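You operate a simulated robot arm through the tools that you are given. There is no shell and no other tool. Be economical: measure what you need, move in short steps, check, and stop when the job is done.

You are at the controls of a simulated robot arm. One attempt, no reset.

JOB
The sockets tripped: pull the orange plug, reset them and test the trip.
Fine: switch its socket off first; plug on the wall shelf; reset again after the test so the lamp is lit.

It is judged by the outcome, as a careful person would: the job done as asked, and still so three seconds after it is handed in. It fails if anything else is knocked over, pushed out of place, dropped, spilled or broken.

ROBOT AND FRAMES
A 7-joint arm with a two-finger parallel gripper on a trunk, on a base that drives. Base frame: it is fixed to the floor where the robot stands at the start and does not move with it; the origin is under the middle of the robot, x ahead of it, y to its left, z up; the surface under the hand at the start is at about z = 0.9. Readings come in m, rad, newtons and seconds.
With the tool pointing down near the work surface it reaches from about 0.44 to 0.9 m from the robot's upright axis, wherever it stands. Its first joint turns from -0.297 to 2.199 rad. Places, roughly: blue socket switch [0.7, 0, 1.2]; emergency stop [0.6, -0.2, 1.2]; mouth of the blue socket [0.7, 0, 1.1]; mouth of the yellow socket [0.7, 0.2, 1.1]; socket box [0.7, 0.1, 1.2]; socket reset button [0.7, 0, 1.3]; sockets handle [0.6, 0.6, 1.3]; test button [0.7, 0.2, 1.3]; top of the wall shelf [0.6, -0.2, 0.9]; yellow socket switch [0.7, 0.2, 1.2]. Payload 1.57 kg.
The tool frame sits at the grasp point between the pads (the TCP): z along the fingers, y along the line on which they close. The tips reach 0.03 m beyond it. Largest opening 0.08 m; finger width 0.017, thickness 0.012; the body of the gripper, 0.04 by 0.082 m, starts 0.08 m behind the TCP.
Orientation is that of the tool frame in the base frame, as a unit quaternion [w, x, y, z]. With the fingers straight down and closing along the base's y, the tool's x points along the base's -x, its y along +y and its z along -z.

CONTROLS
- The arm moves only by the tool send_rows. Its argument "series" is one flat list of numbers, 7 for each row, row after row: the finger opening in m, from 0 to 0.08, then the shift along the tool's x, y, z in m, then the turn, a rotation vector about the tool's x, y, z in rad. In form: [claw, tx, ty, tz, rx, ry, rz, claw, tx, ty, tz, rx, ry, rz, ...]. A call has 1 to 20 rows; each row shifts and turns the commanded pose from where the row before left it, along the tool's axes as they then stand. Each row takes 0.2 s and may step no farther than 0.05 m and 0.15 rad from the row before; otherwise, or with a gripper value out of range, the whole call is refused. Where a pose cannot be reached the arm comes as near as it can. A force on the tool above 40 N (or 10 N above the force at the start of the call, whichever is more), or a blocked arm, ends the call early, and 0.2 s more pass. The fingers move at their own pace (about 0.045 m/s each) and stop on an object; they squeeze with about 37 N. The grip force told is the motor's: it shows also when the fingers shut on nothing. Time passes only in rows, and 0.2 s behind the last, so rows that do not move let the fingers close. It gives the time, the measured TCP pose, the force on the tool (base axes), the opening and the grip force at its end, in the units of the frame above (readings bear some noise), with the torque about the TCP (base axes, N m) and any sound that the robot's microphone picked up.
- Cameras (640 x 400 px; columns grow to the right, rows downward): "scene" is now at [0.0079, -0.2071, 1.3826]; the picture's right is [0.26, -0.97, 0.00], its down [-0.23, -0.06, -0.97] and it looks along [0.94, 0.25, -0.24] (base axes); focal length 214 px, centre (320, 200). "wrist" rides on the gripper at [0.072, -0.007, -0.122] in the tool frame; the picture's right is [0.09, 1.00, 0.00], its down [-0.84, 0.08, -0.54] and it looks along [-0.54, 0.05, 0.84] (tool axes); focal length 238 px, centre (320, 200). There is no depth. A picture from a camera that has moved, and an enlarged one, comes with that camera's place and axes in the base frame and with its lens.
- capture(camera): a new picture of that camera. No time passes.
- raise_lower(by): slides the trunk up (or, below 0, down) by that many m; the arm and the scene camera ride with it, the base frame stays. It gives what a move gives, with no picture.
- drive_base(legs): drives the robot by 1 to 6 legs, each [ahead, left, turn to the left] in m, m and rad, along the robot's own axes; the way and the turn of a leg run together, so that a leg with both is an arc; at most 1.5 m and 3.142 rad a leg. The arm and the cameras ride along, it lands a little off, and it stops where it bumps. It gives what a move gives.
- head_to(pan, tilt): turns the head with the scene camera to pan (to the left, within 1.902 rad either way) and tilt (down, from -0.506 to 1.204), counted from straight ahead of the robot. It gives what a move gives.
- enlarge(camera, box): a new picture of the part [left, top, right, bottom] of that camera's present view, enlarged. No time passes.
- finish_job(): hands the job in; it is judged then, once.

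Work in short steps. Places have to be worked out from the pictures, the camera data and where the tool is seen: move nearer, look again, correct. Check each grasp and each placing, and mend what went wrong. You have 120 turns and 78 pictures in all, those below and enlarged ones among them. Open the gripper and draw the arm clear of the work before you hand the job in, unless the task says otherwise; then end with one line.

The tools are called after ">>>" as a command line: name --argument value ..., lists and objects as JSON in quotes. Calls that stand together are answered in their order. send_rows: Moves the arm, as the interface text tells. Its arguments: {"type":"object","properties":{"series":{"type":"array","items":{"type":"number"}}},"required":["series"]} The other tools are called the same way: raise_lower (by) slides the trunk up or down; drive_base (legs) drives the base; head_to (pan, tilt) turns the head that bears the scene camera; capture (camera) takes a picture; enlarge (camera, box) takes an enlarged picture of a part of a camera's view; finish_job () hands the job in.

At the start:

```text
clock: 0.0
eef_pos: [0.4812, -0.0232, 1.416]
orientation: [-0.001, 0.0, 1.0, 0.0]
force: [1.1, 0.1, 0.5]
moment: [0.02, 0.01, 0.0]
gripper_width: 0.0799
grip_force: 0.1
trunk travel left (down, up): [-0.725, 0.065]
robot x, y, heading: [-0.0005, 0.002, -0.003]
head pan, tilt: [0.264, 0.239]
```

scene: 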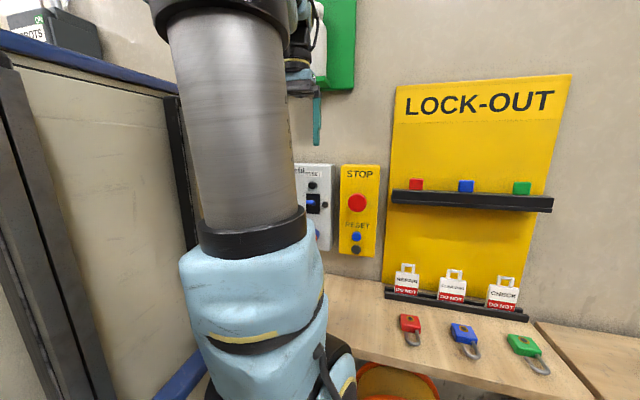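
wrist: 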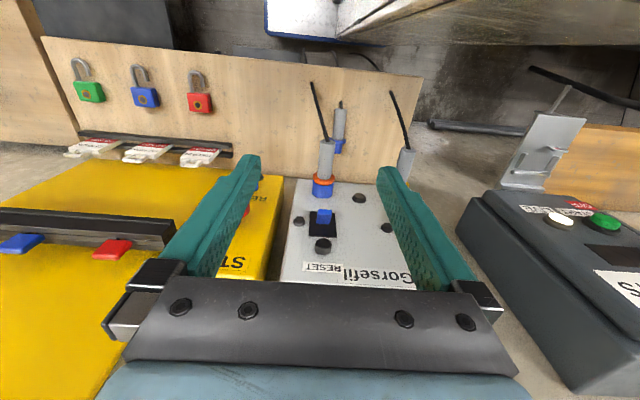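

I'll look more closely at the socket box with both cameras before moving.

>>> enlarge --camera "wrist" --box '[260, 60, 460, 290]'

>>> enlarge --camera "scene" --box '[280, 140, 440, 270]'

```text
1.74 times, centred on (360, 175) of wrist
camera zoom: at [0.4096, -0.0306, 1.5381], right [-0.09, 1.0, 0.0], down [0.84, 0.08, 0.54], along [0.54, 0.05, -0.84], focal length 414 px, centre (250, 244)
```

zoom: 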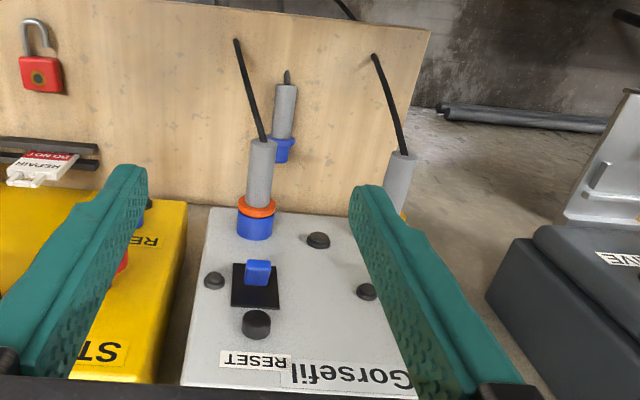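

```text
3.08 times, centred on (360, 205) of scene
camera zoom: at [0.0079, -0.2071, 1.3826], right [0.26, -0.97, 0.0], down [-0.23, -0.06, -0.97], along [0.94, 0.25, -0.24], focal length 660 px, centre (197, 185)
```

zoom: 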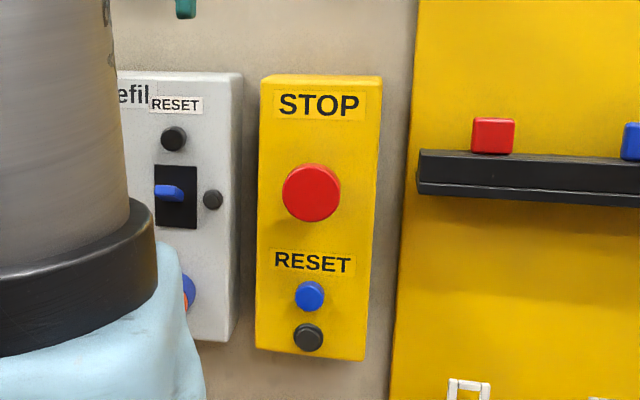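

The tool points down and the arm hides part of the box. I'll turn the tool to point forward at the wall (about tool y, −90°), staying at the present x.

>>> send_rows --series '[0.08, 0, 0, 0, 0, -0.15, 0, 0.08, 0, 0, 0, 0, -0.15, 0, 0.08, 0, 0, 0, 0, -0.15, 0, 0.08, 0, 0, 0, 0, -0.15, 0, 0.08, 0, 0, 0, 0, -0.15, 0]'

>>> capture --camera "wrist"

>>> capture --camera "scene"

```text
clock: 1.2
eef_pos: [0.5501, 0.0062, 1.4309]
orientation: [0.367, -0.001, 0.93, 0.0]
force: [0.5, 0.6, 0.5]
moment: [0.0, 0.02, 0.0]
gripper_width: 0.0801
grip_force: 0.1
out of reach, approached as far as the arm can: row 3, 4, 5
trunk travel left (down, up): [-0.725, 0.065]
robot x, y, heading: [0.0033, 0.004, -0.004]
head pan, tilt: [0.264, 0.239]
```

```text
73 pictures are left
camera wrist: at [0.4147, 0.0006, 1.4707], right [-0.07, 1.0, -0.06], down [0.24, 0.08, 0.97], along [0.97, 0.05, -0.25], focal length 238 px, centre (320, 200)
```

wrist: 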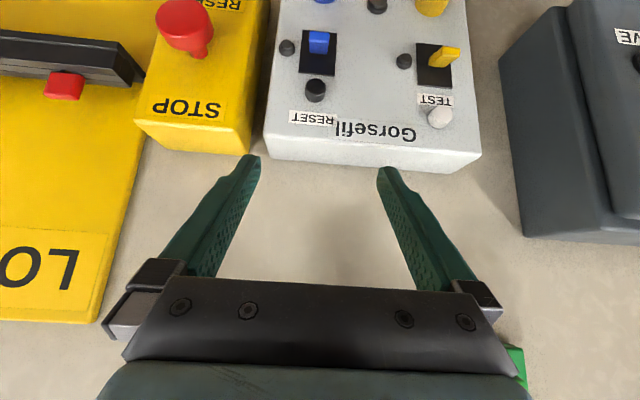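

```text
72 pictures are left
camera scene: at [0.0078, -0.207, 1.3826], right [0.26, -0.97, 0.0], down [-0.23, -0.06, -0.97], along [0.94, 0.25, -0.24], focal length 214 px, centre (320, 200)
```

scene: 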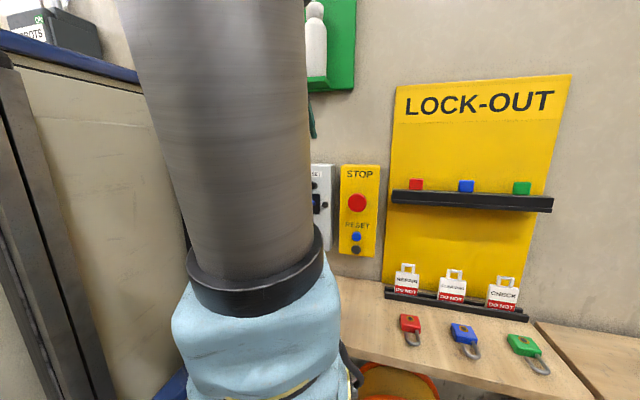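

The arm is too folded to point forward here, so the base needs to back off. I'll look around the sides first.

>>> head_to --pan 1.9 --tilt 0.6

>>> capture --camera "scene"

>>> head_to --pan -1.9 --tilt 0.6

>>> capture --camera "scene"

```text
clock: 2.9
eef_pos: [0.5499, 0.0069, 1.4308]
orientation: [0.365, 0.001, 0.931, -0.001]
force: [0.0, 0.3, -0.1]
moment: [0.02, -0.01, 0.0]
gripper_width: 0.0797
grip_force: 0.1
trunk travel left (down, up): [-0.725, 0.065]
robot x, y, heading: [-0.0016, -0.004, 0.002]
head pan, tilt: [1.901, 0.6]
```

```text
71 pictures are left
camera scene: at [-0.1107, -0.1478, 1.3493], right [0.95, 0.32, 0.0], down [0.18, -0.53, -0.83], along [-0.27, 0.78, -0.56], focal length 214 px, centre (320, 200)
```

scene: 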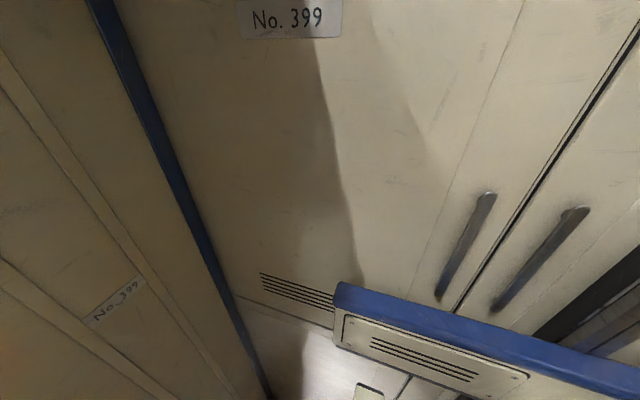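

```text
clock: 6.0
eef_pos: [0.5496, 0.006, 1.4305]
orientation: [0.364, 0.0, 0.931, 0.0]
force: [-0.6, -0.9, 0.3]
moment: [-0.02, 0.02, 0.02]
gripper_width: 0.0799
grip_force: 0.0
trunk travel left (down, up): [-0.725, 0.065]
robot x, y, heading: [-0.0008, 0.0009, 0.004]
head pan, tilt: [-1.901, 0.6]
```

```text
70 pictures are left
camera scene: at [-0.1107, -0.3151, 1.3493], right [-0.95, 0.32, 0.0], down [0.18, 0.53, -0.83], along [-0.27, -0.78, -0.56], focal length 214 px, centre (320, 200)
```

scene: 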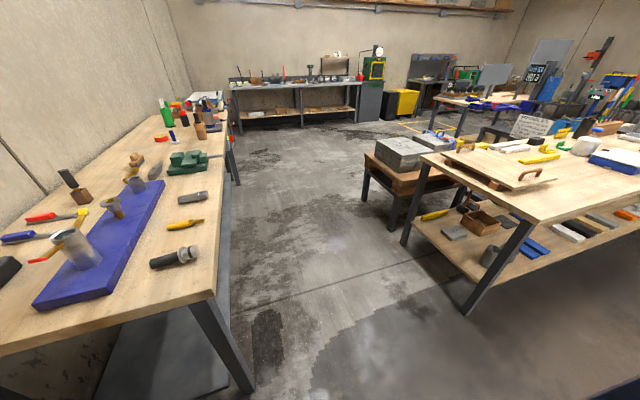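

Behind is clear for the short distance needed. Backing up 0.2 m and aiming the head at the socket box.

>>> drive_base --legs '[[-0.2, 0, 0]]'

>>> head_to --pan 0.2 --tilt 0.3

>>> send_rows --series '[0.08, 0, 0, 0, 0, -0.15, 0, 0.08, 0, 0, 0, 0, -0.15, 0, 0.08, 0, 0, 0, 0, -0.15, 0, 0.08, 0, 0, 0, 0, -0.15, 0, 0.08, 0, 0, 0, 0, -0.15, 0]'

>>> capture --camera "wrist"

>>> capture --camera "scene"

```text
clock: 7.6
eef_pos: [0.348, 0.0069, 1.4294]
orientation: [0.365, -0.001, 0.931, 0.001]
force: [0.6, 0.2, -0.6]
moment: [0.01, 0.01, 0.01]
gripper_width: 0.0798
grip_force: 0.0
trunk travel left (down, up): [-0.725, 0.065]
robot x, y, heading: [-0.2029, 0.002, 0.005]
head pan, tilt: [-1.901, 0.6]
```

```text
clock: 9.6
eef_pos: [0.3492, 0.0075, 1.4299]
orientation: [0.366, -0.001, 0.931, 0.001]
force: [0.6, -1.0, -0.2]
moment: [0.01, 0.0, -0.02]
gripper_width: 0.0797
grip_force: 0.0
trunk travel left (down, up): [-0.725, 0.065]
robot x, y, heading: [-0.2028, 0.0013, 0.004]
head pan, tilt: [0.201, 0.3]
```

```text
clock: 11.0
eef_pos: [0.3951, 0.0546, 1.5121]
orientation: [0.728, 0.016, 0.685, 0.038]
force: [-0.2, 0.3, 0.3]
moment: [0.02, 0.01, 0.01]
gripper_width: 0.0802
grip_force: 0.0
out of reach, approached as far as the arm can: row 1, 2, 3, 4
trunk travel left (down, up): [-0.725, 0.065]
robot x, y, heading: [-0.1999, -0.0016, 0.0]
head pan, tilt: [0.201, 0.3]
stopped in row 5: the arm was blocked; the commanded pose is now the measured one
```

```text
69 pictures are left
camera wrist: at [0.278, 0.0503, 1.4326], right [-0.03, 1.0, -0.02], down [-0.59, 0.0, 0.8], along [0.8, 0.03, 0.59], focal length 238 px, centre (320, 200)
```

wrist: 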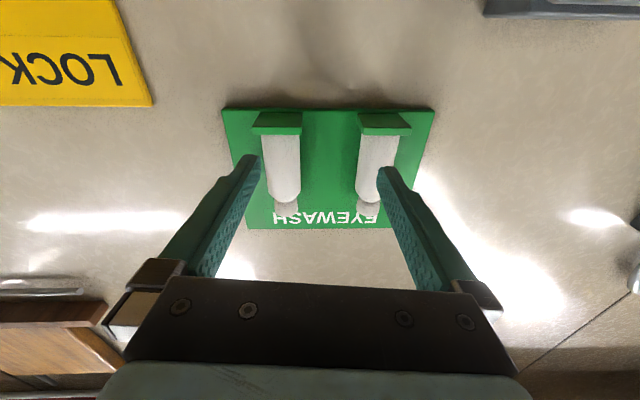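

```text
68 pictures are left
camera scene: at [-0.194, -0.2115, 1.375], right [0.2, -0.98, 0.0], down [-0.29, -0.06, -0.96], along [0.94, 0.19, -0.29], focal length 214 px, centre (320, 200)
```

scene: 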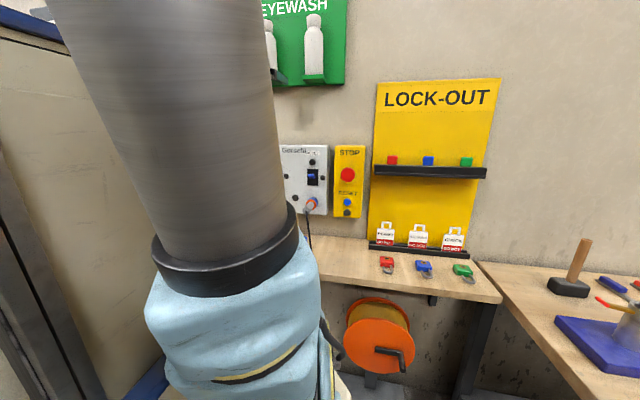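

The tool is now about horizontal. I'll move forward and down in front of the box, straightening the orientation a little.

>>> send_rows --series '[0.08, 0.01, 0, 0.03, 0.031, 0.06, -0.076, 0.08, 0.03, 0, 0.03, 0, 0, 0, 0.08, 0.03, 0, 0.03, 0, 0, 0, 0.08, 0.03, 0, 0.02, 0, 0, 0, 0.08, 0.03, 0, 0, 0, 0, 0, 0.08, 0.03, 0, 0, 0, 0, 0, 0.08, 0.03, 0, 0, 0, 0, 0]'

>>> capture --camera "wrist"

>>> capture --camera "scene"

```text
clock: 12.6
eef_pos: [0.5048, 0.0547, 1.3124]
orientation: [0.702, -0.003, 0.712, -0.002]
force: [-0.7, -0.4, 0.0]
moment: [0.0, 0.0, 0.0]
gripper_width: 0.08
grip_force: 0.0
trunk travel left (down, up): [-0.725, 0.065]
robot x, y, heading: [-0.2028, 0.0022, -0.004]
head pan, tilt: [0.201, 0.3]
```

```text
67 pictures are left
camera wrist: at [0.3821, 0.047, 1.2422], right [0.0, 0.99, -0.1], down [-0.53, 0.08, 0.84], along [0.85, 0.06, 0.53], focal length 238 px, centre (320, 200)
```

wrist: 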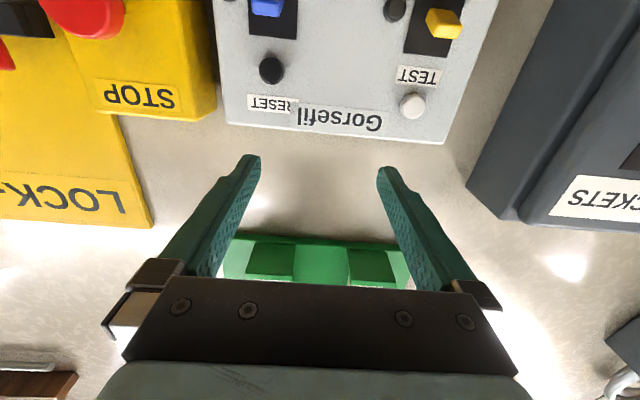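

```text
66 pictures are left
camera scene: at [-0.1923, -0.213, 1.3765], right [0.2, -0.98, 0.0], down [-0.29, -0.06, -0.96], along [0.94, 0.19, -0.3], focal length 214 px, centre (320, 200)
```

scene: 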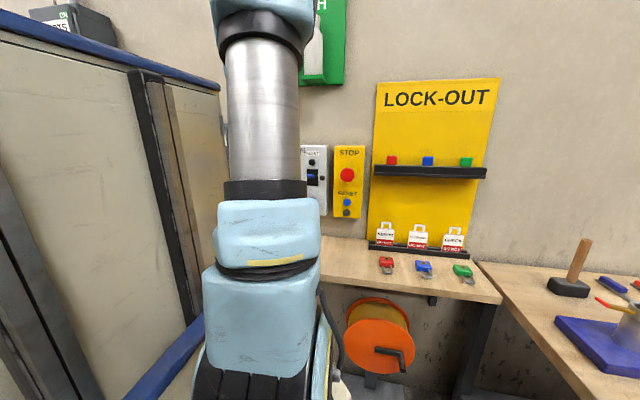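

Triangulating gives RESET at about (0.668, 0.000, 1.265) and TEST at about (0.668, 0.158, 1.286). I'll lower the hand so the upward-looking wrist camera faces the switches and plug.

>>> send_rows --series '[0.08, 0.04, 0, -0.02, 0, 0, 0, 0.08, 0.04, 0, -0.02, 0, 0, 0, 0.08, 0.04, 0, -0.02, 0, 0, 0, 0.08, 0.04, 0, 0, 0, 0, 0, 0.08, 0.04, 0, 0, 0, 0, 0]'

>>> capture --camera "wrist"

>>> capture --camera "scene"

```text
clock: 13.8
eef_pos: [0.4421, 0.0525, 1.1133]
orientation: [0.701, -0.004, 0.713, -0.001]
force: [0.4, -0.2, -0.1]
moment: [-0.02, 0.04, 0.02]
gripper_width: 0.0799
grip_force: 0.2
trunk travel left (down, up): [-0.725, 0.065]
robot x, y, heading: [-0.2025, -0.0017, -0.0]
head pan, tilt: [0.201, 0.3]
```

```text
65 pictures are left
camera wrist: at [0.3197, 0.0452, 1.044], right [0.0, 1.0, -0.1], down [-0.53, 0.08, 0.84], along [0.85, 0.06, 0.53], focal length 238 px, centre (320, 200)
```

wrist: 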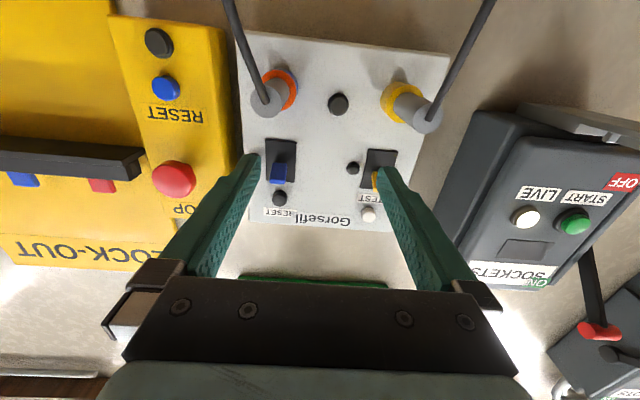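

```text
64 pictures are left
camera scene: at [-0.1915, -0.2129, 1.3763], right [0.2, -0.98, 0.0], down [-0.29, -0.06, -0.96], along [0.94, 0.19, -0.3], focal length 214 px, centre (320, 200)
```

scene: 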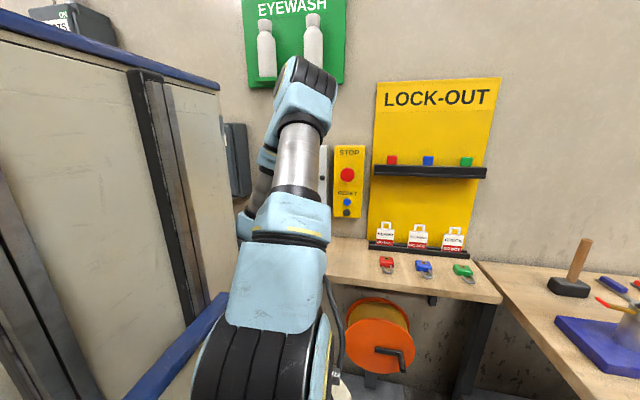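

This is a good frontal view. I'll enlarge the socket box and the SOCKETS isolator to read switch positions and lamps.

>>> enlarge --camera "wrist" --box '[230, 50, 460, 240]'

>>> enlarge --camera "wrist" --box '[440, 90, 640, 320]'

```text
2.11 times, centred on (345, 145) of wrist
camera zoom: at [0.3197, 0.0452, 1.044], right [0.0, 1.0, -0.1], down [-0.53, 0.08, 0.84], along [0.85, 0.06, 0.53], focal length 502 px, centre (267, 316)
```

zoom: 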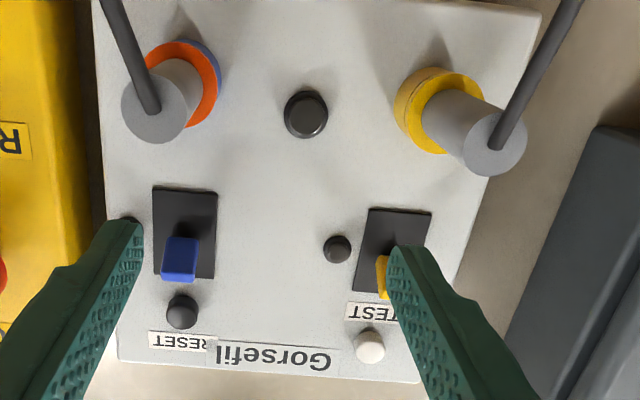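

```text
1.74 times, centred on (540, 205) of wrist
camera zoom: at [0.3197, 0.0452, 1.044], right [0.0, 1.0, -0.1], down [-0.53, 0.08, 0.84], along [0.85, 0.06, 0.53], focal length 414 px, centre (-63, 191)
```

zoom: 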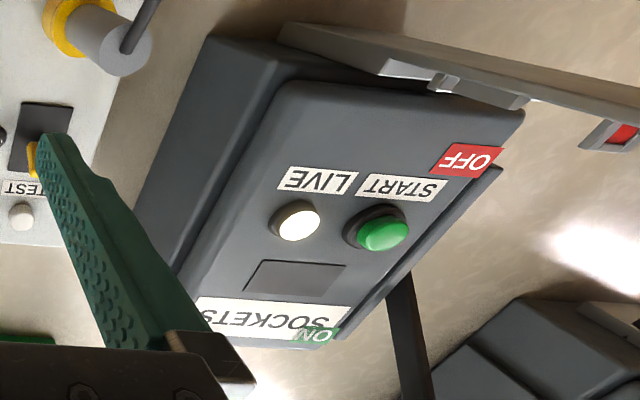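

The plug axis looks horizontal along x: ring at about (0.647, 0, 1.092), tail at about x 0.565. Blue lever tip is near (0.650, 0, 1.211), tilted up, i.e. on like the yellow one. I'll close the fingers and go up in front of the gap between the lever and RESET.

>>> send_rows --series '[0.0, -0.04, 0, 0, 0, 0, 0, 0.0, -0.04, 0, 0, 0, 0, 0, 0.0, -0.042, 0, 0, 0, 0, 0, 0.0, 0, -0.03, 0.02, 0, 0, 0, 0.0, 0, -0.0225, 0.04, 0, 0, 0, 0.0, 0, 0, 0.04, 0, 0, 0, 0.0, 0, 0, 0, 0, 0, 0]'

>>> capture --camera "wrist"

>>> capture --camera "scene"

```text
clock: 15.4
eef_pos: [0.5432, 0.0011, 1.236]
orientation: [0.702, -0.003, 0.713, -0.003]
force: [-0.2, 0.3, 1.0]
moment: [0.02, 0.02, -0.01]
gripper_width: 0.0002
grip_force: 21.1
trunk travel left (down, up): [-0.725, 0.065]
robot x, y, heading: [-0.2023, 0.0001, 0.001]
head pan, tilt: [0.201, 0.3]
```

```text
61 pictures are left
camera wrist: at [0.4205, -0.0056, 1.1665], right [0.0, 0.99, -0.1], down [-0.53, 0.08, 0.84], along [0.85, 0.05, 0.53], focal length 238 px, centre (320, 200)
```

wrist: 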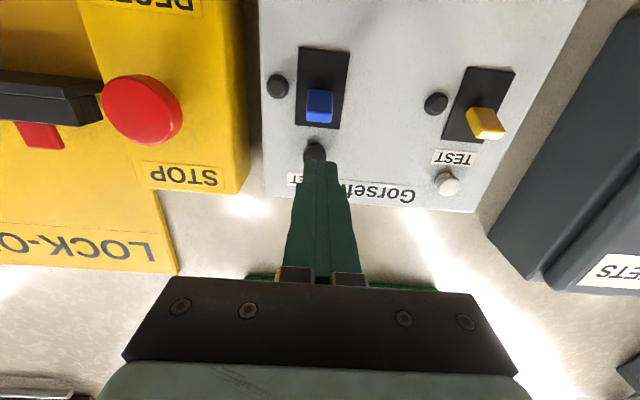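

```text
60 pictures are left
camera scene: at [-0.1921, -0.213, 1.3768], right [0.2, -0.98, 0.0], down [-0.29, -0.06, -0.96], along [0.94, 0.19, -0.3], focal length 214 px, centre (320, 200)
```

scene: 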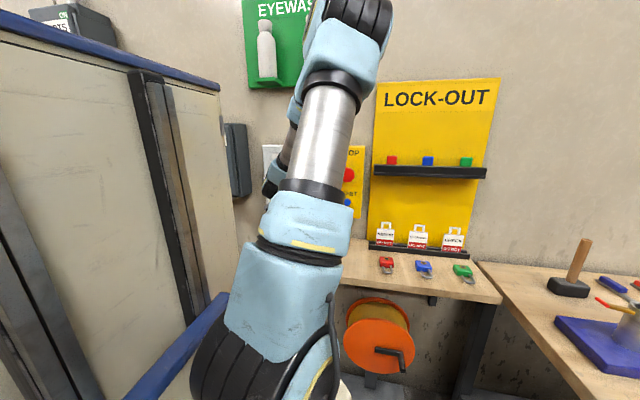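

The lever reads top ≈1.223 and RESET bottom ≈1.249, so the finger (1.2275–1.2445) fits between. I'll go forward to tip x ≈0.66, then push down.

>>> send_rows --series '[0.0, -0.001, 0, 0.04, 0, 0, 0, 0.0, 0, 0, 0.03, 0, 0, 0, 0.0, 0, 0, 0.018, 0, 0, 0, 0.0, 0, 0, 0, 0, 0, 0]'

>>> enlarge --camera "wrist" --box '[220, 50, 480, 250]'

```text
clock: 16.4
eef_pos: [0.6324, 0.0002, 1.2347]
orientation: [0.702, -0.003, 0.712, -0.002]
force: [0.2, 1.2, 0.0]
moment: [0.01, 0.0, 0.01]
gripper_width: 0.0001
grip_force: 21.5
trunk travel left (down, up): [-0.725, 0.065]
robot x, y, heading: [-0.2025, 0.0005, -0.0]
head pan, tilt: [0.201, 0.3]
```

```text
2.00 times, centred on (350, 150) of wrist
camera zoom: at [0.5101, -0.0063, 1.1661], right [0.0, 0.99, -0.1], down [-0.53, 0.08, 0.84], along [0.85, 0.05, 0.53], focal length 477 px, centre (260, 300)
```

zoom: 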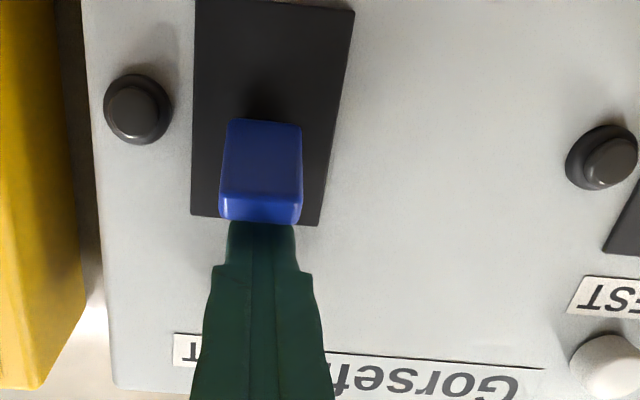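

The finger sits just above the lever. Pushing down in small steps.

>>> send_rows --series '[0.0, 0.012, 0, 0, 0, 0, 0, 0.0, 0.012, 0, 0, 0, 0, 0, 0.0, 0.01, 0, 0, 0, 0, 0, 0.0, 0.008, 0, 0, 0, 0, 0]'

>>> enlarge --camera "wrist" --box '[220, 50, 480, 250]'

```text
clock: 17.4
eef_pos: [0.633, 0.0033, 1.2096]
orientation: [0.711, -0.002, 0.703, -0.003]
force: [-10.9, -1.9, 12.3]
moment: [0.03, -0.27, -0.11]
gripper_width: 0.0
grip_force: 21.0
trunk travel left (down, up): [-0.725, 0.065]
robot x, y, heading: [-0.1985, 0.0008, 0.005]
head pan, tilt: [0.201, 0.3]
stopped in row 4: the force on the tool passed its limit at 47 N (the readings are from after the stop); the commanded pose is now the measured one
```

```text
2.00 times, centred on (350, 150) of wrist
camera zoom: at [0.5116, -0.0052, 1.136], right [0.0, 0.99, -0.1], down [-0.55, 0.08, 0.83], along [0.83, 0.05, 0.55], focal length 477 px, centre (260, 300)
```

zoom: 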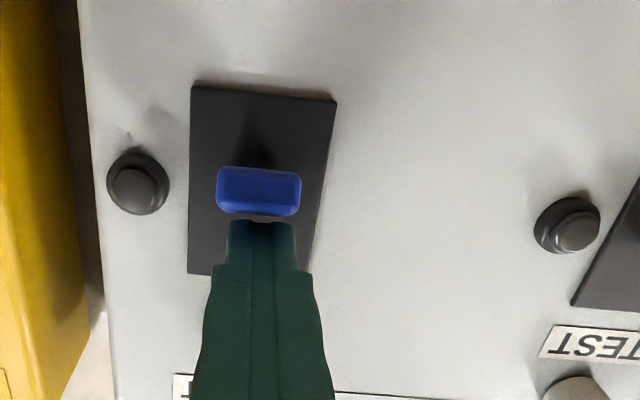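

The lever has rotated from up to about straight out, and the force limit stopped me. I'll ease off upward and see whether it stays.

>>> send_rows --series '[0.0, -0.012, 0, 0, 0, 0, 0, 0.0, -0.006, 0, -0.02, 0, 0, 0]'

>>> enlarge --camera "wrist" --box '[220, 50, 480, 250]'

```text
clock: 18.0
eef_pos: [0.6124, 0.0019, 1.2239]
orientation: [0.709, -0.001, 0.706, -0.003]
force: [-0.2, -0.7, 0.1]
moment: [-0.01, -0.05, 0.01]
gripper_width: 0.0
grip_force: 21.0
trunk travel left (down, up): [-0.725, 0.065]
robot x, y, heading: [-0.2062, 0.0021, 0.001]
head pan, tilt: [0.201, 0.3]
```

```text
2.00 times, centred on (350, 150) of wrist
camera zoom: at [0.4925, -0.0051, 1.1517], right [0.0, 0.99, -0.1], down [-0.55, 0.09, 0.83], along [0.84, 0.05, 0.54], focal length 477 px, centre (260, 300)
```

zoom: 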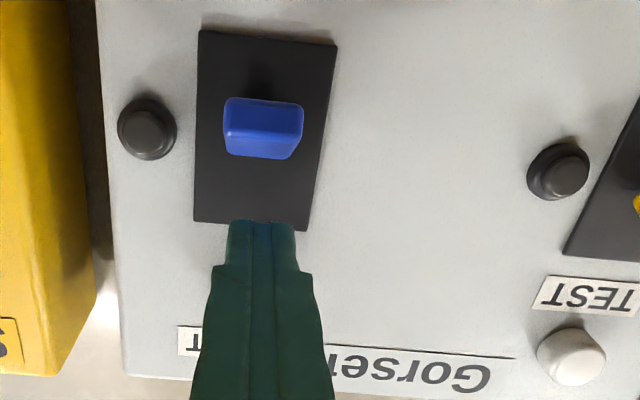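

The lever tip moved from z≈1.211 to ≈1.188, symmetric about its plate, and stays there: switched off. Now I'll retreat, turn the tool down again and open it for a grasp from above.

>>> send_rows --series '[0.0, 0, 0, -0.04, 0, 0, 0, 0.0, -0.02, 0, -0.04, 0, 0, 0, 0.06, -0.02, 0, -0.04, 0, 0.0, 0, 0.06, 0, 0, 0, 0, 0.15, 0, 0.06, 0, 0, 0, 0, 0.15, 0, 0.06, 0, 0, 0, 0, 0.15, 0, 0.06, 0, 0, 0, 0, 0.15, 0, 0.06, 0, 0, 0, 0, 0.15, 0, 0.06, 0, 0, 0, 0, 0.15, 0, 0.06, 0, 0, 0, 0, 0.15, 0, 0.06, 0, 0, 0, 0, 0.15, 0, 0.06, 0, 0, 0, 0, 0.15, 0, 0.06, 0, 0, 0, 0, 0.15, 0, 0.06, 0, 0, 0, 0, 0.07, 0]'

>>> capture --camera "wrist"

>>> capture --camera "scene"

```text
clock: 21.0
eef_pos: [0.4922, 0.0019, 1.2629]
orientation: [0.003, 0.0, 1.0, -0.004]
force: [0.6, -0.2, 0.3]
moment: [0.02, -0.04, 0.02]
gripper_width: 0.0598
grip_force: 0.1
trunk travel left (down, up): [-0.725, 0.065]
robot x, y, heading: [-0.2006, -0.0029, -0.001]
head pan, tilt: [0.201, 0.3]
```

```text
56 pictures are left
camera wrist: at [0.4207, -0.0035, 1.3852], right [-0.09, 1.0, -0.01], down [0.83, 0.08, 0.55], along [0.54, 0.04, -0.84], focal length 238 px, centre (320, 200)
```

wrist: 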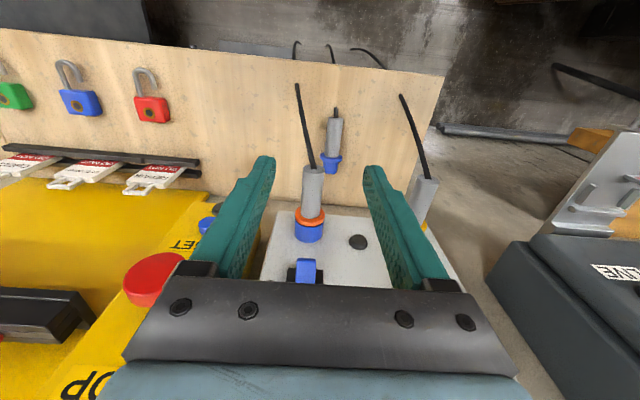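

```text
55 pictures are left
camera scene: at [-0.1922, -0.213, 1.3768], right [0.2, -0.98, 0.0], down [-0.29, -0.06, -0.96], along [0.94, 0.19, -0.3], focal length 214 px, centre (320, 200)
```

scene: 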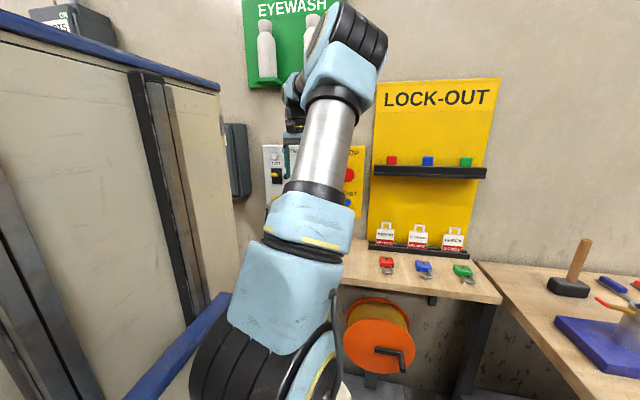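

The plug re-measures as tail x≈0.562, ring x≈0.634, y≈-0.003. I'll move above it at x 0.595 and descend partway.

>>> send_rows --series '[0.06, -0.035, -0.005, 0, 0, 0, 0, 0.06, -0.035, 0, 0, 0, 0, 0, 0.06, -0.033, 0, 0, 0, 0, 0, 0.06, 0, 0, 0.03, 0, 0, 0, 0.06, 0, 0, 0.03, 0, 0, 0, 0.06, 0, 0, 0.03, 0, 0, 0]'

>>> capture --camera "wrist"

>>> capture --camera "scene"

```text
clock: 22.4
eef_pos: [0.5964, -0.0043, 1.1746]
orientation: [0.004, 0.001, 1.0, -0.003]
force: [0.3, 0.4, -0.7]
moment: [0.0, -0.02, 0.02]
gripper_width: 0.0599
grip_force: 0.0
trunk travel left (down, up): [-0.725, 0.065]
robot x, y, heading: [-0.1989, 0.0026, -0.004]
head pan, tilt: [0.201, 0.3]
```

```text
54 pictures are left
camera wrist: at [0.5244, -0.0095, 1.2961], right [-0.09, 1.0, -0.01], down [0.83, 0.08, 0.55], along [0.55, 0.04, -0.84], focal length 238 px, centre (320, 200)
```

wrist: 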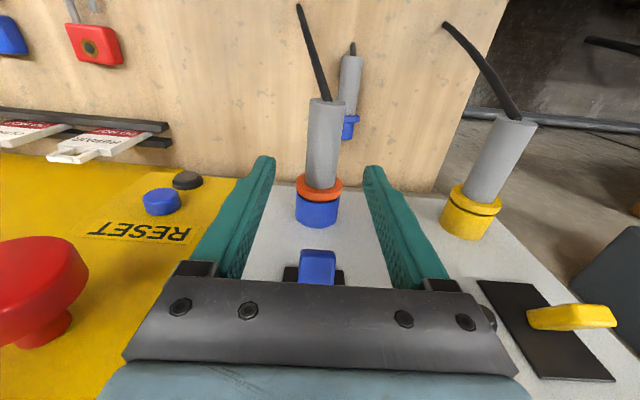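

```text
53 pictures are left
camera scene: at [-0.1921, -0.213, 1.3768], right [0.2, -0.98, 0.0], down [-0.29, -0.06, -0.96], along [0.94, 0.19, -0.3], focal length 214 px, centre (320, 200)
```

scene: 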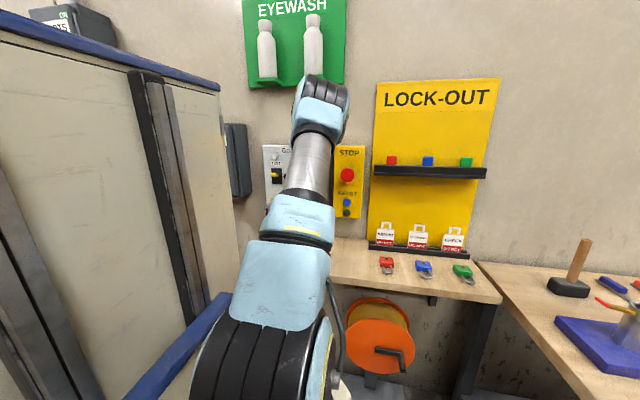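

Plug is centred between the fingers. Descend to TCP z≈1.105 and close.

>>> send_rows --series '[0.06, 0, 0.001, 0.03, 0, 0, 0, 0.06, 0, 0, 0.025, 0, 0, 0, 0.06, 0, 0, 0.015, 0, 0, 0, 0.0, 0, 0, 0, 0, 0, 0, 0.0, 0, 0, 0, 0, 0, 0, 0.0, 0, 0, 0, 0, 0, 0]'

>>> capture --camera "wrist"

```text
clock: 23.8
eef_pos: [0.5975, -0.0028, 1.1072]
orientation: [0.008, 0.001, 1.0, -0.002]
force: [1.9, 6.9, 36.4]
moment: [1.83, -2.3, -0.25]
gripper_width: 0.0294
grip_force: 23.5
trunk travel left (down, up): [-0.725, 0.065]
robot x, y, heading: [-0.2029, -0.0021, -0.001]
head pan, tilt: [0.201, 0.3]
```

```text
52 pictures are left
camera wrist: at [0.5242, -0.0074, 1.2291], right [-0.09, 1.0, -0.01], down [0.83, 0.08, 0.55], along [0.55, 0.05, -0.83], focal length 238 px, centre (320, 200)
```

wrist: 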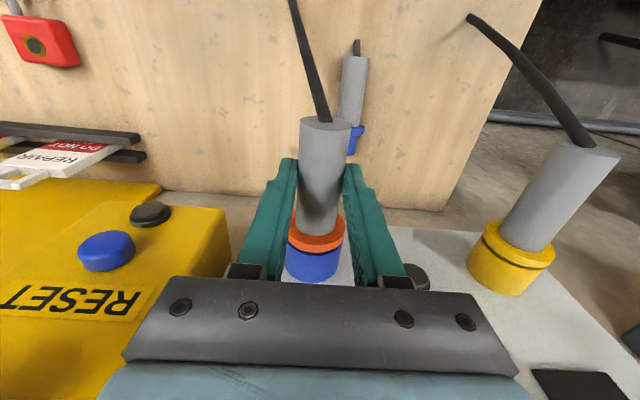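

Grip is on (opening 0.029, the plug's diameter), but there is a 36 N upward load. I'll ease up 3 mm to see whether it comes from my pressing down.

>>> send_rows --series '[0.0, 0, 0, -0.003, 0, 0, 0]'

>>> enlarge --camera "wrist" --box '[220, 100, 480, 300]'

```text
clock: 24.2
eef_pos: [0.5941, -0.003, 1.108]
orientation: [0.003, 0.001, 1.0, -0.005]
force: [-2.2, 8.4, 28.1]
moment: [-0.19, -1.28, 0.49]
gripper_width: 0.0286
grip_force: 36.9
trunk travel left (down, up): [-0.725, 0.065]
robot x, y, heading: [-0.1988, -0.0028, 0.0]
head pan, tilt: [0.201, 0.3]
```

```text
2.00 times, centred on (350, 200) of wrist
camera zoom: at [0.5235, -0.0079, 1.2295], right [-0.09, 1.0, -0.01], down [0.83, 0.08, 0.55], along [0.55, 0.04, -0.84], focal length 477 px, centre (260, 200)
```

zoom: 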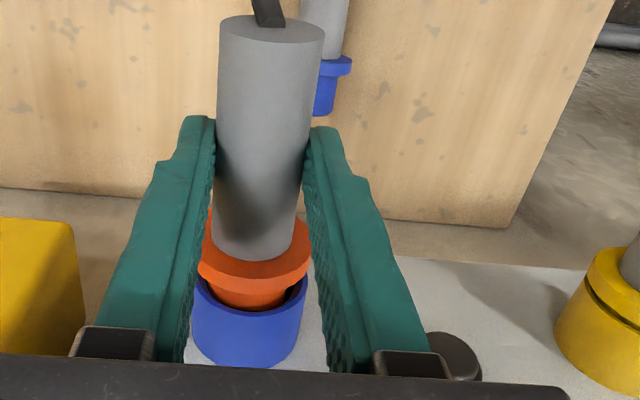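

The plug is already moving out of the blue collar (the gap beneath the orange ring shows). Pulling straight back toward −x, slightly upward to relieve the load.

>>> send_rows --series '[0.0, 0.008, 0, -0.002, 0, 0, 0, 0.0, 0.012, 0, -0.001, 0, 0, 0, 0.0, 0.015, 0, 0, 0, 0, 0]'

>>> enlarge --camera "wrist" --box '[220, 100, 480, 300]'

```text
clock: 25.0
eef_pos: [0.5621, -0.0043, 1.1088]
orientation: [0.001, 0.002, 1.0, -0.004]
force: [-0.7, 0.7, -0.8]
moment: [0.06, 0.1, 0.2]
gripper_width: 0.0282
grip_force: 37.2
trunk travel left (down, up): [-0.725, 0.065]
robot x, y, heading: [-0.1985, -0.0037, -0.003]
head pan, tilt: [0.201, 0.3]
```

```text
2.00 times, centred on (350, 200) of wrist
camera zoom: at [0.49, -0.0096, 1.2306], right [-0.09, 1.0, -0.01], down [0.83, 0.08, 0.55], along [0.54, 0.04, -0.84], focal length 477 px, centre (260, 200)
```

zoom: 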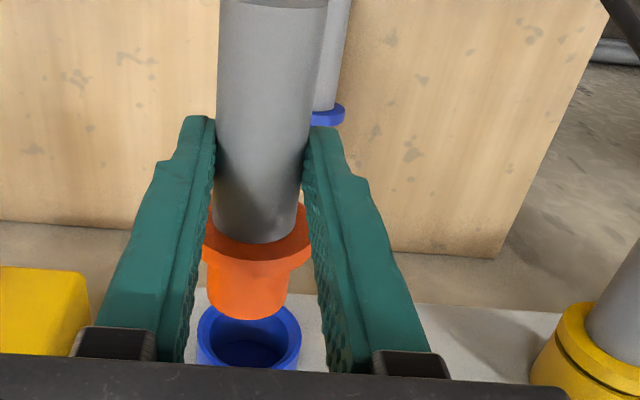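

The plug is out and the load is zero. I'll look at the whole plug and its cable before lowering it.

>>> send_rows --series '[0.0, 0.02, 0, 0, 0, 0, 0, 0.0, 0.015, 0, 0, 0, 0, 0]'

>>> capture --camera "wrist"

>>> head_to --pan 0.2 --tilt 0.6

>>> capture --camera "scene"

```text
clock: 25.6
eef_pos: [0.5275, -0.0034, 1.1094]
orientation: [0.003, 0.001, 1.0, -0.004]
force: [0.3, -0.2, -0.4]
moment: [-0.01, 0.03, 0.01]
gripper_width: 0.0283
grip_force: 36.5
trunk travel left (down, up): [-0.725, 0.065]
robot x, y, heading: [-0.201, 0.0001, 0.002]
head pan, tilt: [0.201, 0.3]
```

```text
49 pictures are left
camera wrist: at [0.4549, -0.0088, 1.2308], right [-0.09, 1.0, -0.01], down [0.83, 0.08, 0.55], along [0.55, 0.04, -0.84], focal length 238 px, centre (320, 200)
```

wrist: 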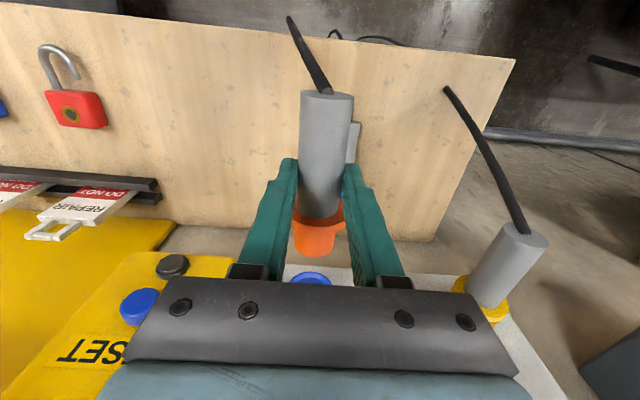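

```text
clock: 26.4
eef_pos: [0.5273, -0.0031, 1.1078]
orientation: [0.003, 0.002, 1.0, -0.004]
force: [-0.2, 0.1, 0.1]
moment: [-0.04, -0.02, 0.01]
gripper_width: 0.0282
grip_force: 37.0
trunk travel left (down, up): [-0.725, 0.065]
robot x, y, heading: [-0.2048, -0.0003, 0.004]
head pan, tilt: [0.201, 0.6]
```

```text
48 pictures are left
camera scene: at [-0.1968, -0.2139, 1.3494], right [0.2, -0.98, 0.0], down [-0.55, -0.11, -0.83], along [0.81, 0.17, -0.56], focal length 214 px, centre (320, 200)
```

scene: 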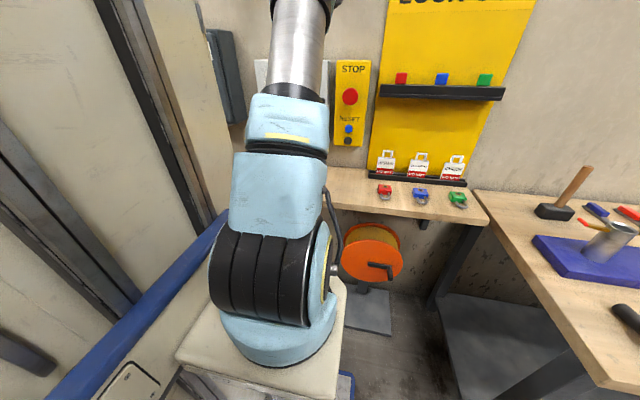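

The cable appears to hang freely and adds no load. I'll shift to y≈-0.09 over free shelf and lower toward it, stopping above.

>>> send_rows --series '[0.0, 0, -0.03, 0, 0, 0, 0, 0.0, 0, -0.03, 0, 0, 0, 0, 0.0, 0, -0.027, 0, 0, 0, 0, 0.0, 0, 0, 0.03, 0, 0, 0, 0.0, 0, 0, 0.03, 0, 0, 0, 0.0, 0, 0, 0.03, 0, 0, 0, 0.0, 0, 0, 0.025, 0, 0, 0, 0.0, 0, 0, 0.02, 0, 0, 0]'

>>> capture --camera "wrist"

>>> capture --camera "scene"

```text
clock: 28.2
eef_pos: [0.5277, -0.0902, 0.9742]
orientation: [0.004, 0.0, 1.0, -0.003]
force: [0.0, -0.3, 0.4]
moment: [0.02, 0.03, 0.01]
gripper_width: 0.0279
grip_force: 37.4
trunk travel left (down, up): [-0.725, 0.065]
robot x, y, heading: [-0.2015, 0.0021, -0.0]
head pan, tilt: [0.201, 0.6]
```

```text
47 pictures are left
camera wrist: at [0.4554, -0.0967, 1.0964], right [-0.09, 1.0, -0.01], down [0.83, 0.08, 0.55], along [0.55, 0.04, -0.84], focal length 238 px, centre (320, 200)
```

wrist: 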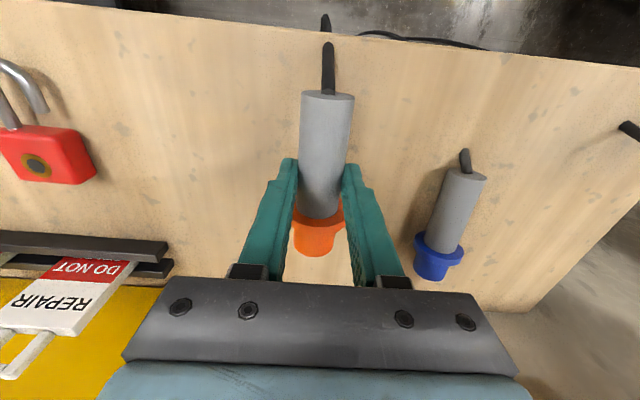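

```text
46 pictures are left
camera scene: at [-0.197, -0.214, 1.3493], right [0.2, -0.98, 0.0], down [-0.55, -0.11, -0.83], along [0.81, 0.17, -0.56], focal length 214 px, centre (320, 200)
```

scene: 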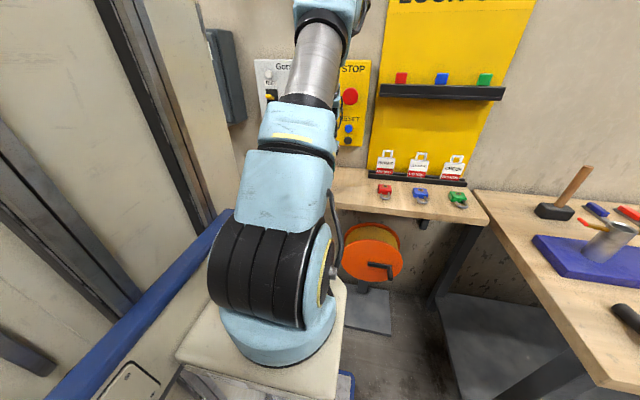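

The cable passes through the board visually without load, like the spare's. I'll move 2 cm farther onto the shelf and lower in small steps until contact.

>>> send_rows --series '[0.0, -0.02, 0, 0.01, 0, 0, 0, 0.0, 0, 0, 0.015, 0, 0, 0, 0.0, 0, 0, 0.006, 0, 0, 0, 0.0, 0, 0, 0.003, 0, 0, 0]'

```text
clock: 29.2
eef_pos: [0.5481, -0.0912, 0.9416]
orientation: [0.005, 0.001, 1.0, -0.003]
force: [-0.3, -0.2, 2.3]
moment: [-0.02, -0.05, 0.02]
gripper_width: 0.0281
grip_force: 36.8
trunk travel left (down, up): [-0.725, 0.065]
robot x, y, heading: [-0.2043, -0.0012, 0.004]
head pan, tilt: [0.201, 0.6]
```

>>> send_rows --series '[0.0, 0, 0, 0.002, 0, 0, 0, 0.0, 0, 0, 0.002, 0, 0, 0]'

>>> capture --camera "wrist"

```text
clock: 29.8
eef_pos: [0.548, -0.0916, 0.9405]
orientation: [0.007, 0.001, 1.0, -0.004]
force: [-7.2, 1.0, 27.0]
moment: [0.03, -0.49, 0.0]
gripper_width: 0.0281
grip_force: 36.9
trunk travel left (down, up): [-0.725, 0.065]
robot x, y, heading: [-0.1971, -0.0001, 0.004]
head pan, tilt: [0.201, 0.6]
```

```text
45 pictures are left
camera wrist: at [0.4753, -0.0962, 1.0618], right [-0.09, 1.0, -0.01], down [0.83, 0.08, 0.55], along [0.55, 0.04, -0.83], focal length 238 px, centre (320, 200)
```

wrist: 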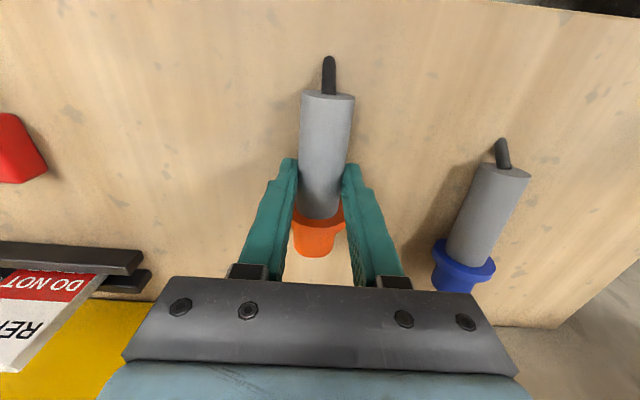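

Contact is made through the ring (27 N, just ahead of the TCP). Easing 2 mm up, then opening and looking.

>>> send_rows --series '[0.0, 0, 0, -0.002, 0, 0, 0, 0.04, 0, 0, 0, 0, 0, 0, 0.06, 0, 0, 0, 0, 0, 0, 0.06, 0, 0, -0.02, 0, 0, 0, 0.06, 0, 0, -0.03, 0, 0, 0, 0.06, 0, 0, -0.04, 0, 0, 0]'

>>> capture --camera "wrist"

```text
clock: 31.2
eef_pos: [0.5479, -0.0918, 1.0286]
orientation: [0.004, 0.0, 1.0, -0.003]
force: [0.4, -0.3, -0.2]
moment: [0.0, -0.01, -0.02]
gripper_width: 0.0602
grip_force: 0.0
trunk travel left (down, up): [-0.725, 0.065]
robot x, y, heading: [-0.2032, 0.0003, -0.006]
head pan, tilt: [0.201, 0.6]
```

```text
44 pictures are left
camera wrist: at [0.4759, -0.0964, 1.1503], right [-0.09, 1.0, -0.01], down [0.83, 0.08, 0.55], along [0.55, 0.04, -0.84], focal length 238 px, centre (320, 200)
```

wrist: 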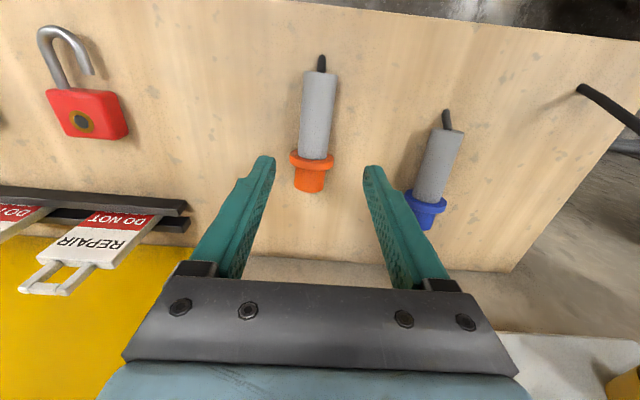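

The plug lies stably on the shelf beside the spare. Now I'll rise, go back and turn the closed hand forward for the buttons.

>>> send_rows --series '[0.06, 0.02, 0, -0.045, 0, 0, 0, 0.06, 0.03, 0, -0.04, 0, 0, 0, 0.0, 0.006, 0.03, -0.04, 0, 0, 0, 0.0, 0, 0.03, -0.04, 0, 0, 0, 0.0, 0, 0.032, -0.04, 0, 0, 0, 0.0, 0, 0, -0.03, 0, 0, 0, 0.0, 0, 0, 0, 0, -0.15, 0, 0.0, 0, 0, 0, 0, -0.15, 0, 0.0, 0, 0, 0, 0, -0.15, 0, 0.0, 0, 0, 0, 0, -0.15, 0, 0.0, 0, 0, 0, 0, -0.15, 0, 0.0, 0, 0, 0, 0, -0.15, 0, 0.0, 0, 0, 0, 0, -0.15, 0, 0.0, 0, 0, 0, 0, -0.15, 0, 0.0, 0, 0, 0, 0, -0.15, 0, 0.0, 0, 0, 0, 0, -0.15, 0, 0.0, 0, 0, 0, 0, -0.07, 0]'

>>> capture --camera "wrist"

```text
refused: row 3 steps farther than a row can; nothing moved
```

```text
43 pictures are left
camera wrist: at [0.4759, -0.0964, 1.1503], right [-0.09, 1.0, -0.01], down [0.83, 0.08, 0.55], along [0.55, 0.04, -0.84], focal length 238 px, centre (320, 200)
```

wrist: 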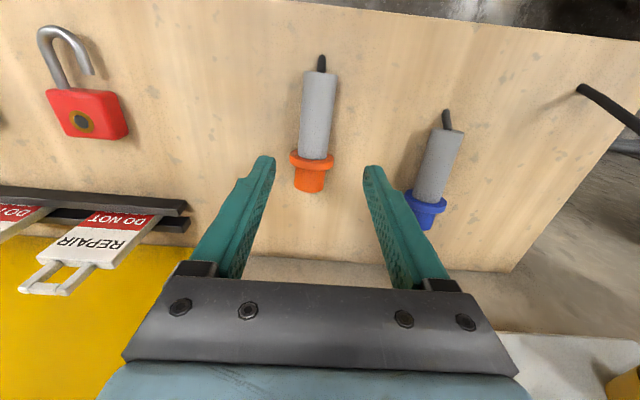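

One row was over the step limit; I'll resend with smaller steps.

>>> send_rows --series '[0.06, 0.02, 0, -0.045, 0, 0, 0, 0.06, 0.03, 0, -0.039, 0, 0, 0, 0.0, 0.006, 0.03, -0.038, 0, 0, 0, 0.0, 0, 0.03, -0.039, 0, 0, 0, 0.0, 0, 0.032, -0.037, 0, 0, 0, 0.0, 0, 0, -0.03, 0, 0, 0, 0.0, 0, 0, 0, 0, -0.15, 0, 0.0, 0, 0, 0, 0, -0.15, 0, 0.0, 0, 0, 0, 0, -0.15, 0, 0.0, 0, 0, 0, 0, -0.15, 0, 0.0, 0, 0, 0, 0, -0.15, 0, 0.0, 0, 0, 0, 0, -0.15, 0, 0.0, 0, 0, 0, 0, -0.15, 0, 0.0, 0, 0, 0, 0, -0.15, 0, 0.0, 0, 0, 0, 0, -0.15, 0, 0.0, 0, 0, 0, 0, -0.15, 0, 0.0, 0, 0, 0, 0, -0.07, 0]'

>>> capture --camera "wrist"

```text
clock: 34.8
eef_pos: [0.4906, 0.0025, 1.2549]
orientation: [0.71, -0.003, 0.704, -0.002]
force: [0.2, -0.6, 0.2]
moment: [0.02, 0.01, 0.0]
gripper_width: 0.0
grip_force: 21.1
trunk travel left (down, up): [-0.725, 0.065]
robot x, y, heading: [-0.203, 0.0028, 0.002]
head pan, tilt: [0.201, 0.6]
```

```text
42 pictures are left
camera wrist: at [0.3688, -0.004, 1.184], right [0.0, 1.0, -0.1], down [-0.55, 0.08, 0.83], along [0.84, 0.05, 0.55], focal length 238 px, centre (320, 200)
```

wrist: 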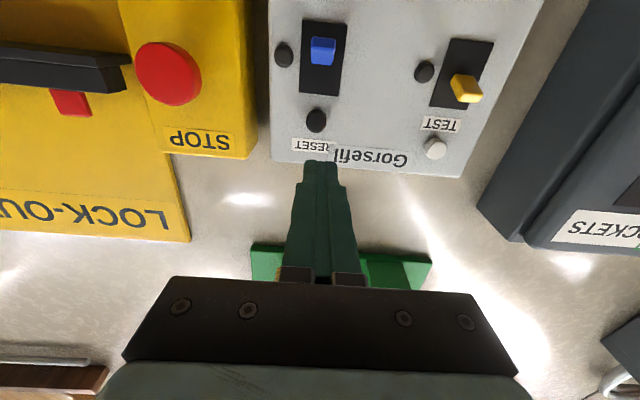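

Blue switch is clearly lower than the yellow, so off. RESET re-measures at (0.668, -0.001, 1.263); I'll line up and approach to tip x≈0.65.

>>> send_rows --series '[0.0, -0.008, -0.003, 0.04, 0, 0, 0, 0.0, 0, 0, 0.045, 0, 0, 0, 0.0, 0, 0, 0.035, 0, 0, 0, 0.0, 0, 0, 0.01, 0, 0, 0, 0.0, 0, 0, 0, 0, 0, 0]'

>>> enlarge --camera "wrist" --box '[220, 50, 480, 250]'

```text
clock: 36.0
eef_pos: [0.6187, -0.0012, 1.2662]
orientation: [0.709, -0.002, 0.705, -0.003]
force: [0.1, -0.3, -0.5]
moment: [0.03, -0.03, -0.04]
gripper_width: 0.0
grip_force: 21.3
trunk travel left (down, up): [-0.725, 0.065]
robot x, y, heading: [-0.1986, -0.0006, 0.005]
head pan, tilt: [0.201, 0.6]
```

```text
2.00 times, centred on (350, 150) of wrist
camera zoom: at [0.4987, -0.0075, 1.1928], right [0.0, 0.99, -0.1], down [-0.55, 0.09, 0.83], along [0.84, 0.05, 0.54], focal length 477 px, centre (260, 300)
```

zoom: 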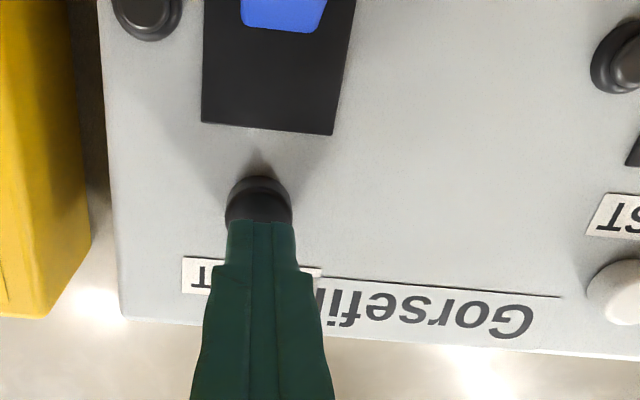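

The finger is centred on RESET. Pressing forward in small steps.

>>> send_rows --series '[0.0, 0.002, 0, 0.01, 0, 0, 0, 0.0, 0, 0, 0.006, 0, 0, 0, 0.0, 0, 0, 0.005, 0, 0, 0, 0.0, 0, 0, 0.004, 0, 0, 0, 0.0, 0, 0, 0.003, 0, 0, 0]'

>>> capture --camera "wrist"

```text
clock: 37.1
eef_pos: [0.6407, -0.0014, 1.2632]
orientation: [0.709, -0.003, 0.706, -0.002]
force: [-33.3, -6.8, 3.2]
moment: [0.05, -0.1, -0.18]
gripper_width: 0.0
grip_force: 21.3
trunk travel left (down, up): [-0.725, 0.065]
robot x, y, heading: [-0.2026, -0.0003, 0.001]
head pan, tilt: [0.201, 0.6]
heard: click
stopped in row 5: the force on the tool passed its limit at 44 N (the readings are from after the stop); the commanded pose is now the measured one
```

```text
40 pictures are left
camera wrist: at [0.5198, -0.0074, 1.1911], right [0.0, 0.99, -0.1], down [-0.55, 0.08, 0.83], along [0.84, 0.05, 0.54], focal length 238 px, centre (320, 200)
```

wrist: 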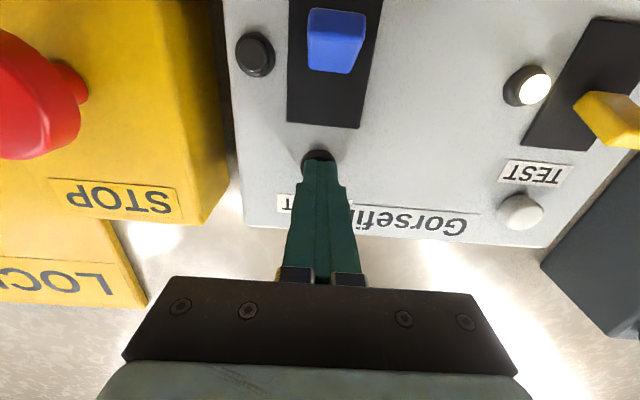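

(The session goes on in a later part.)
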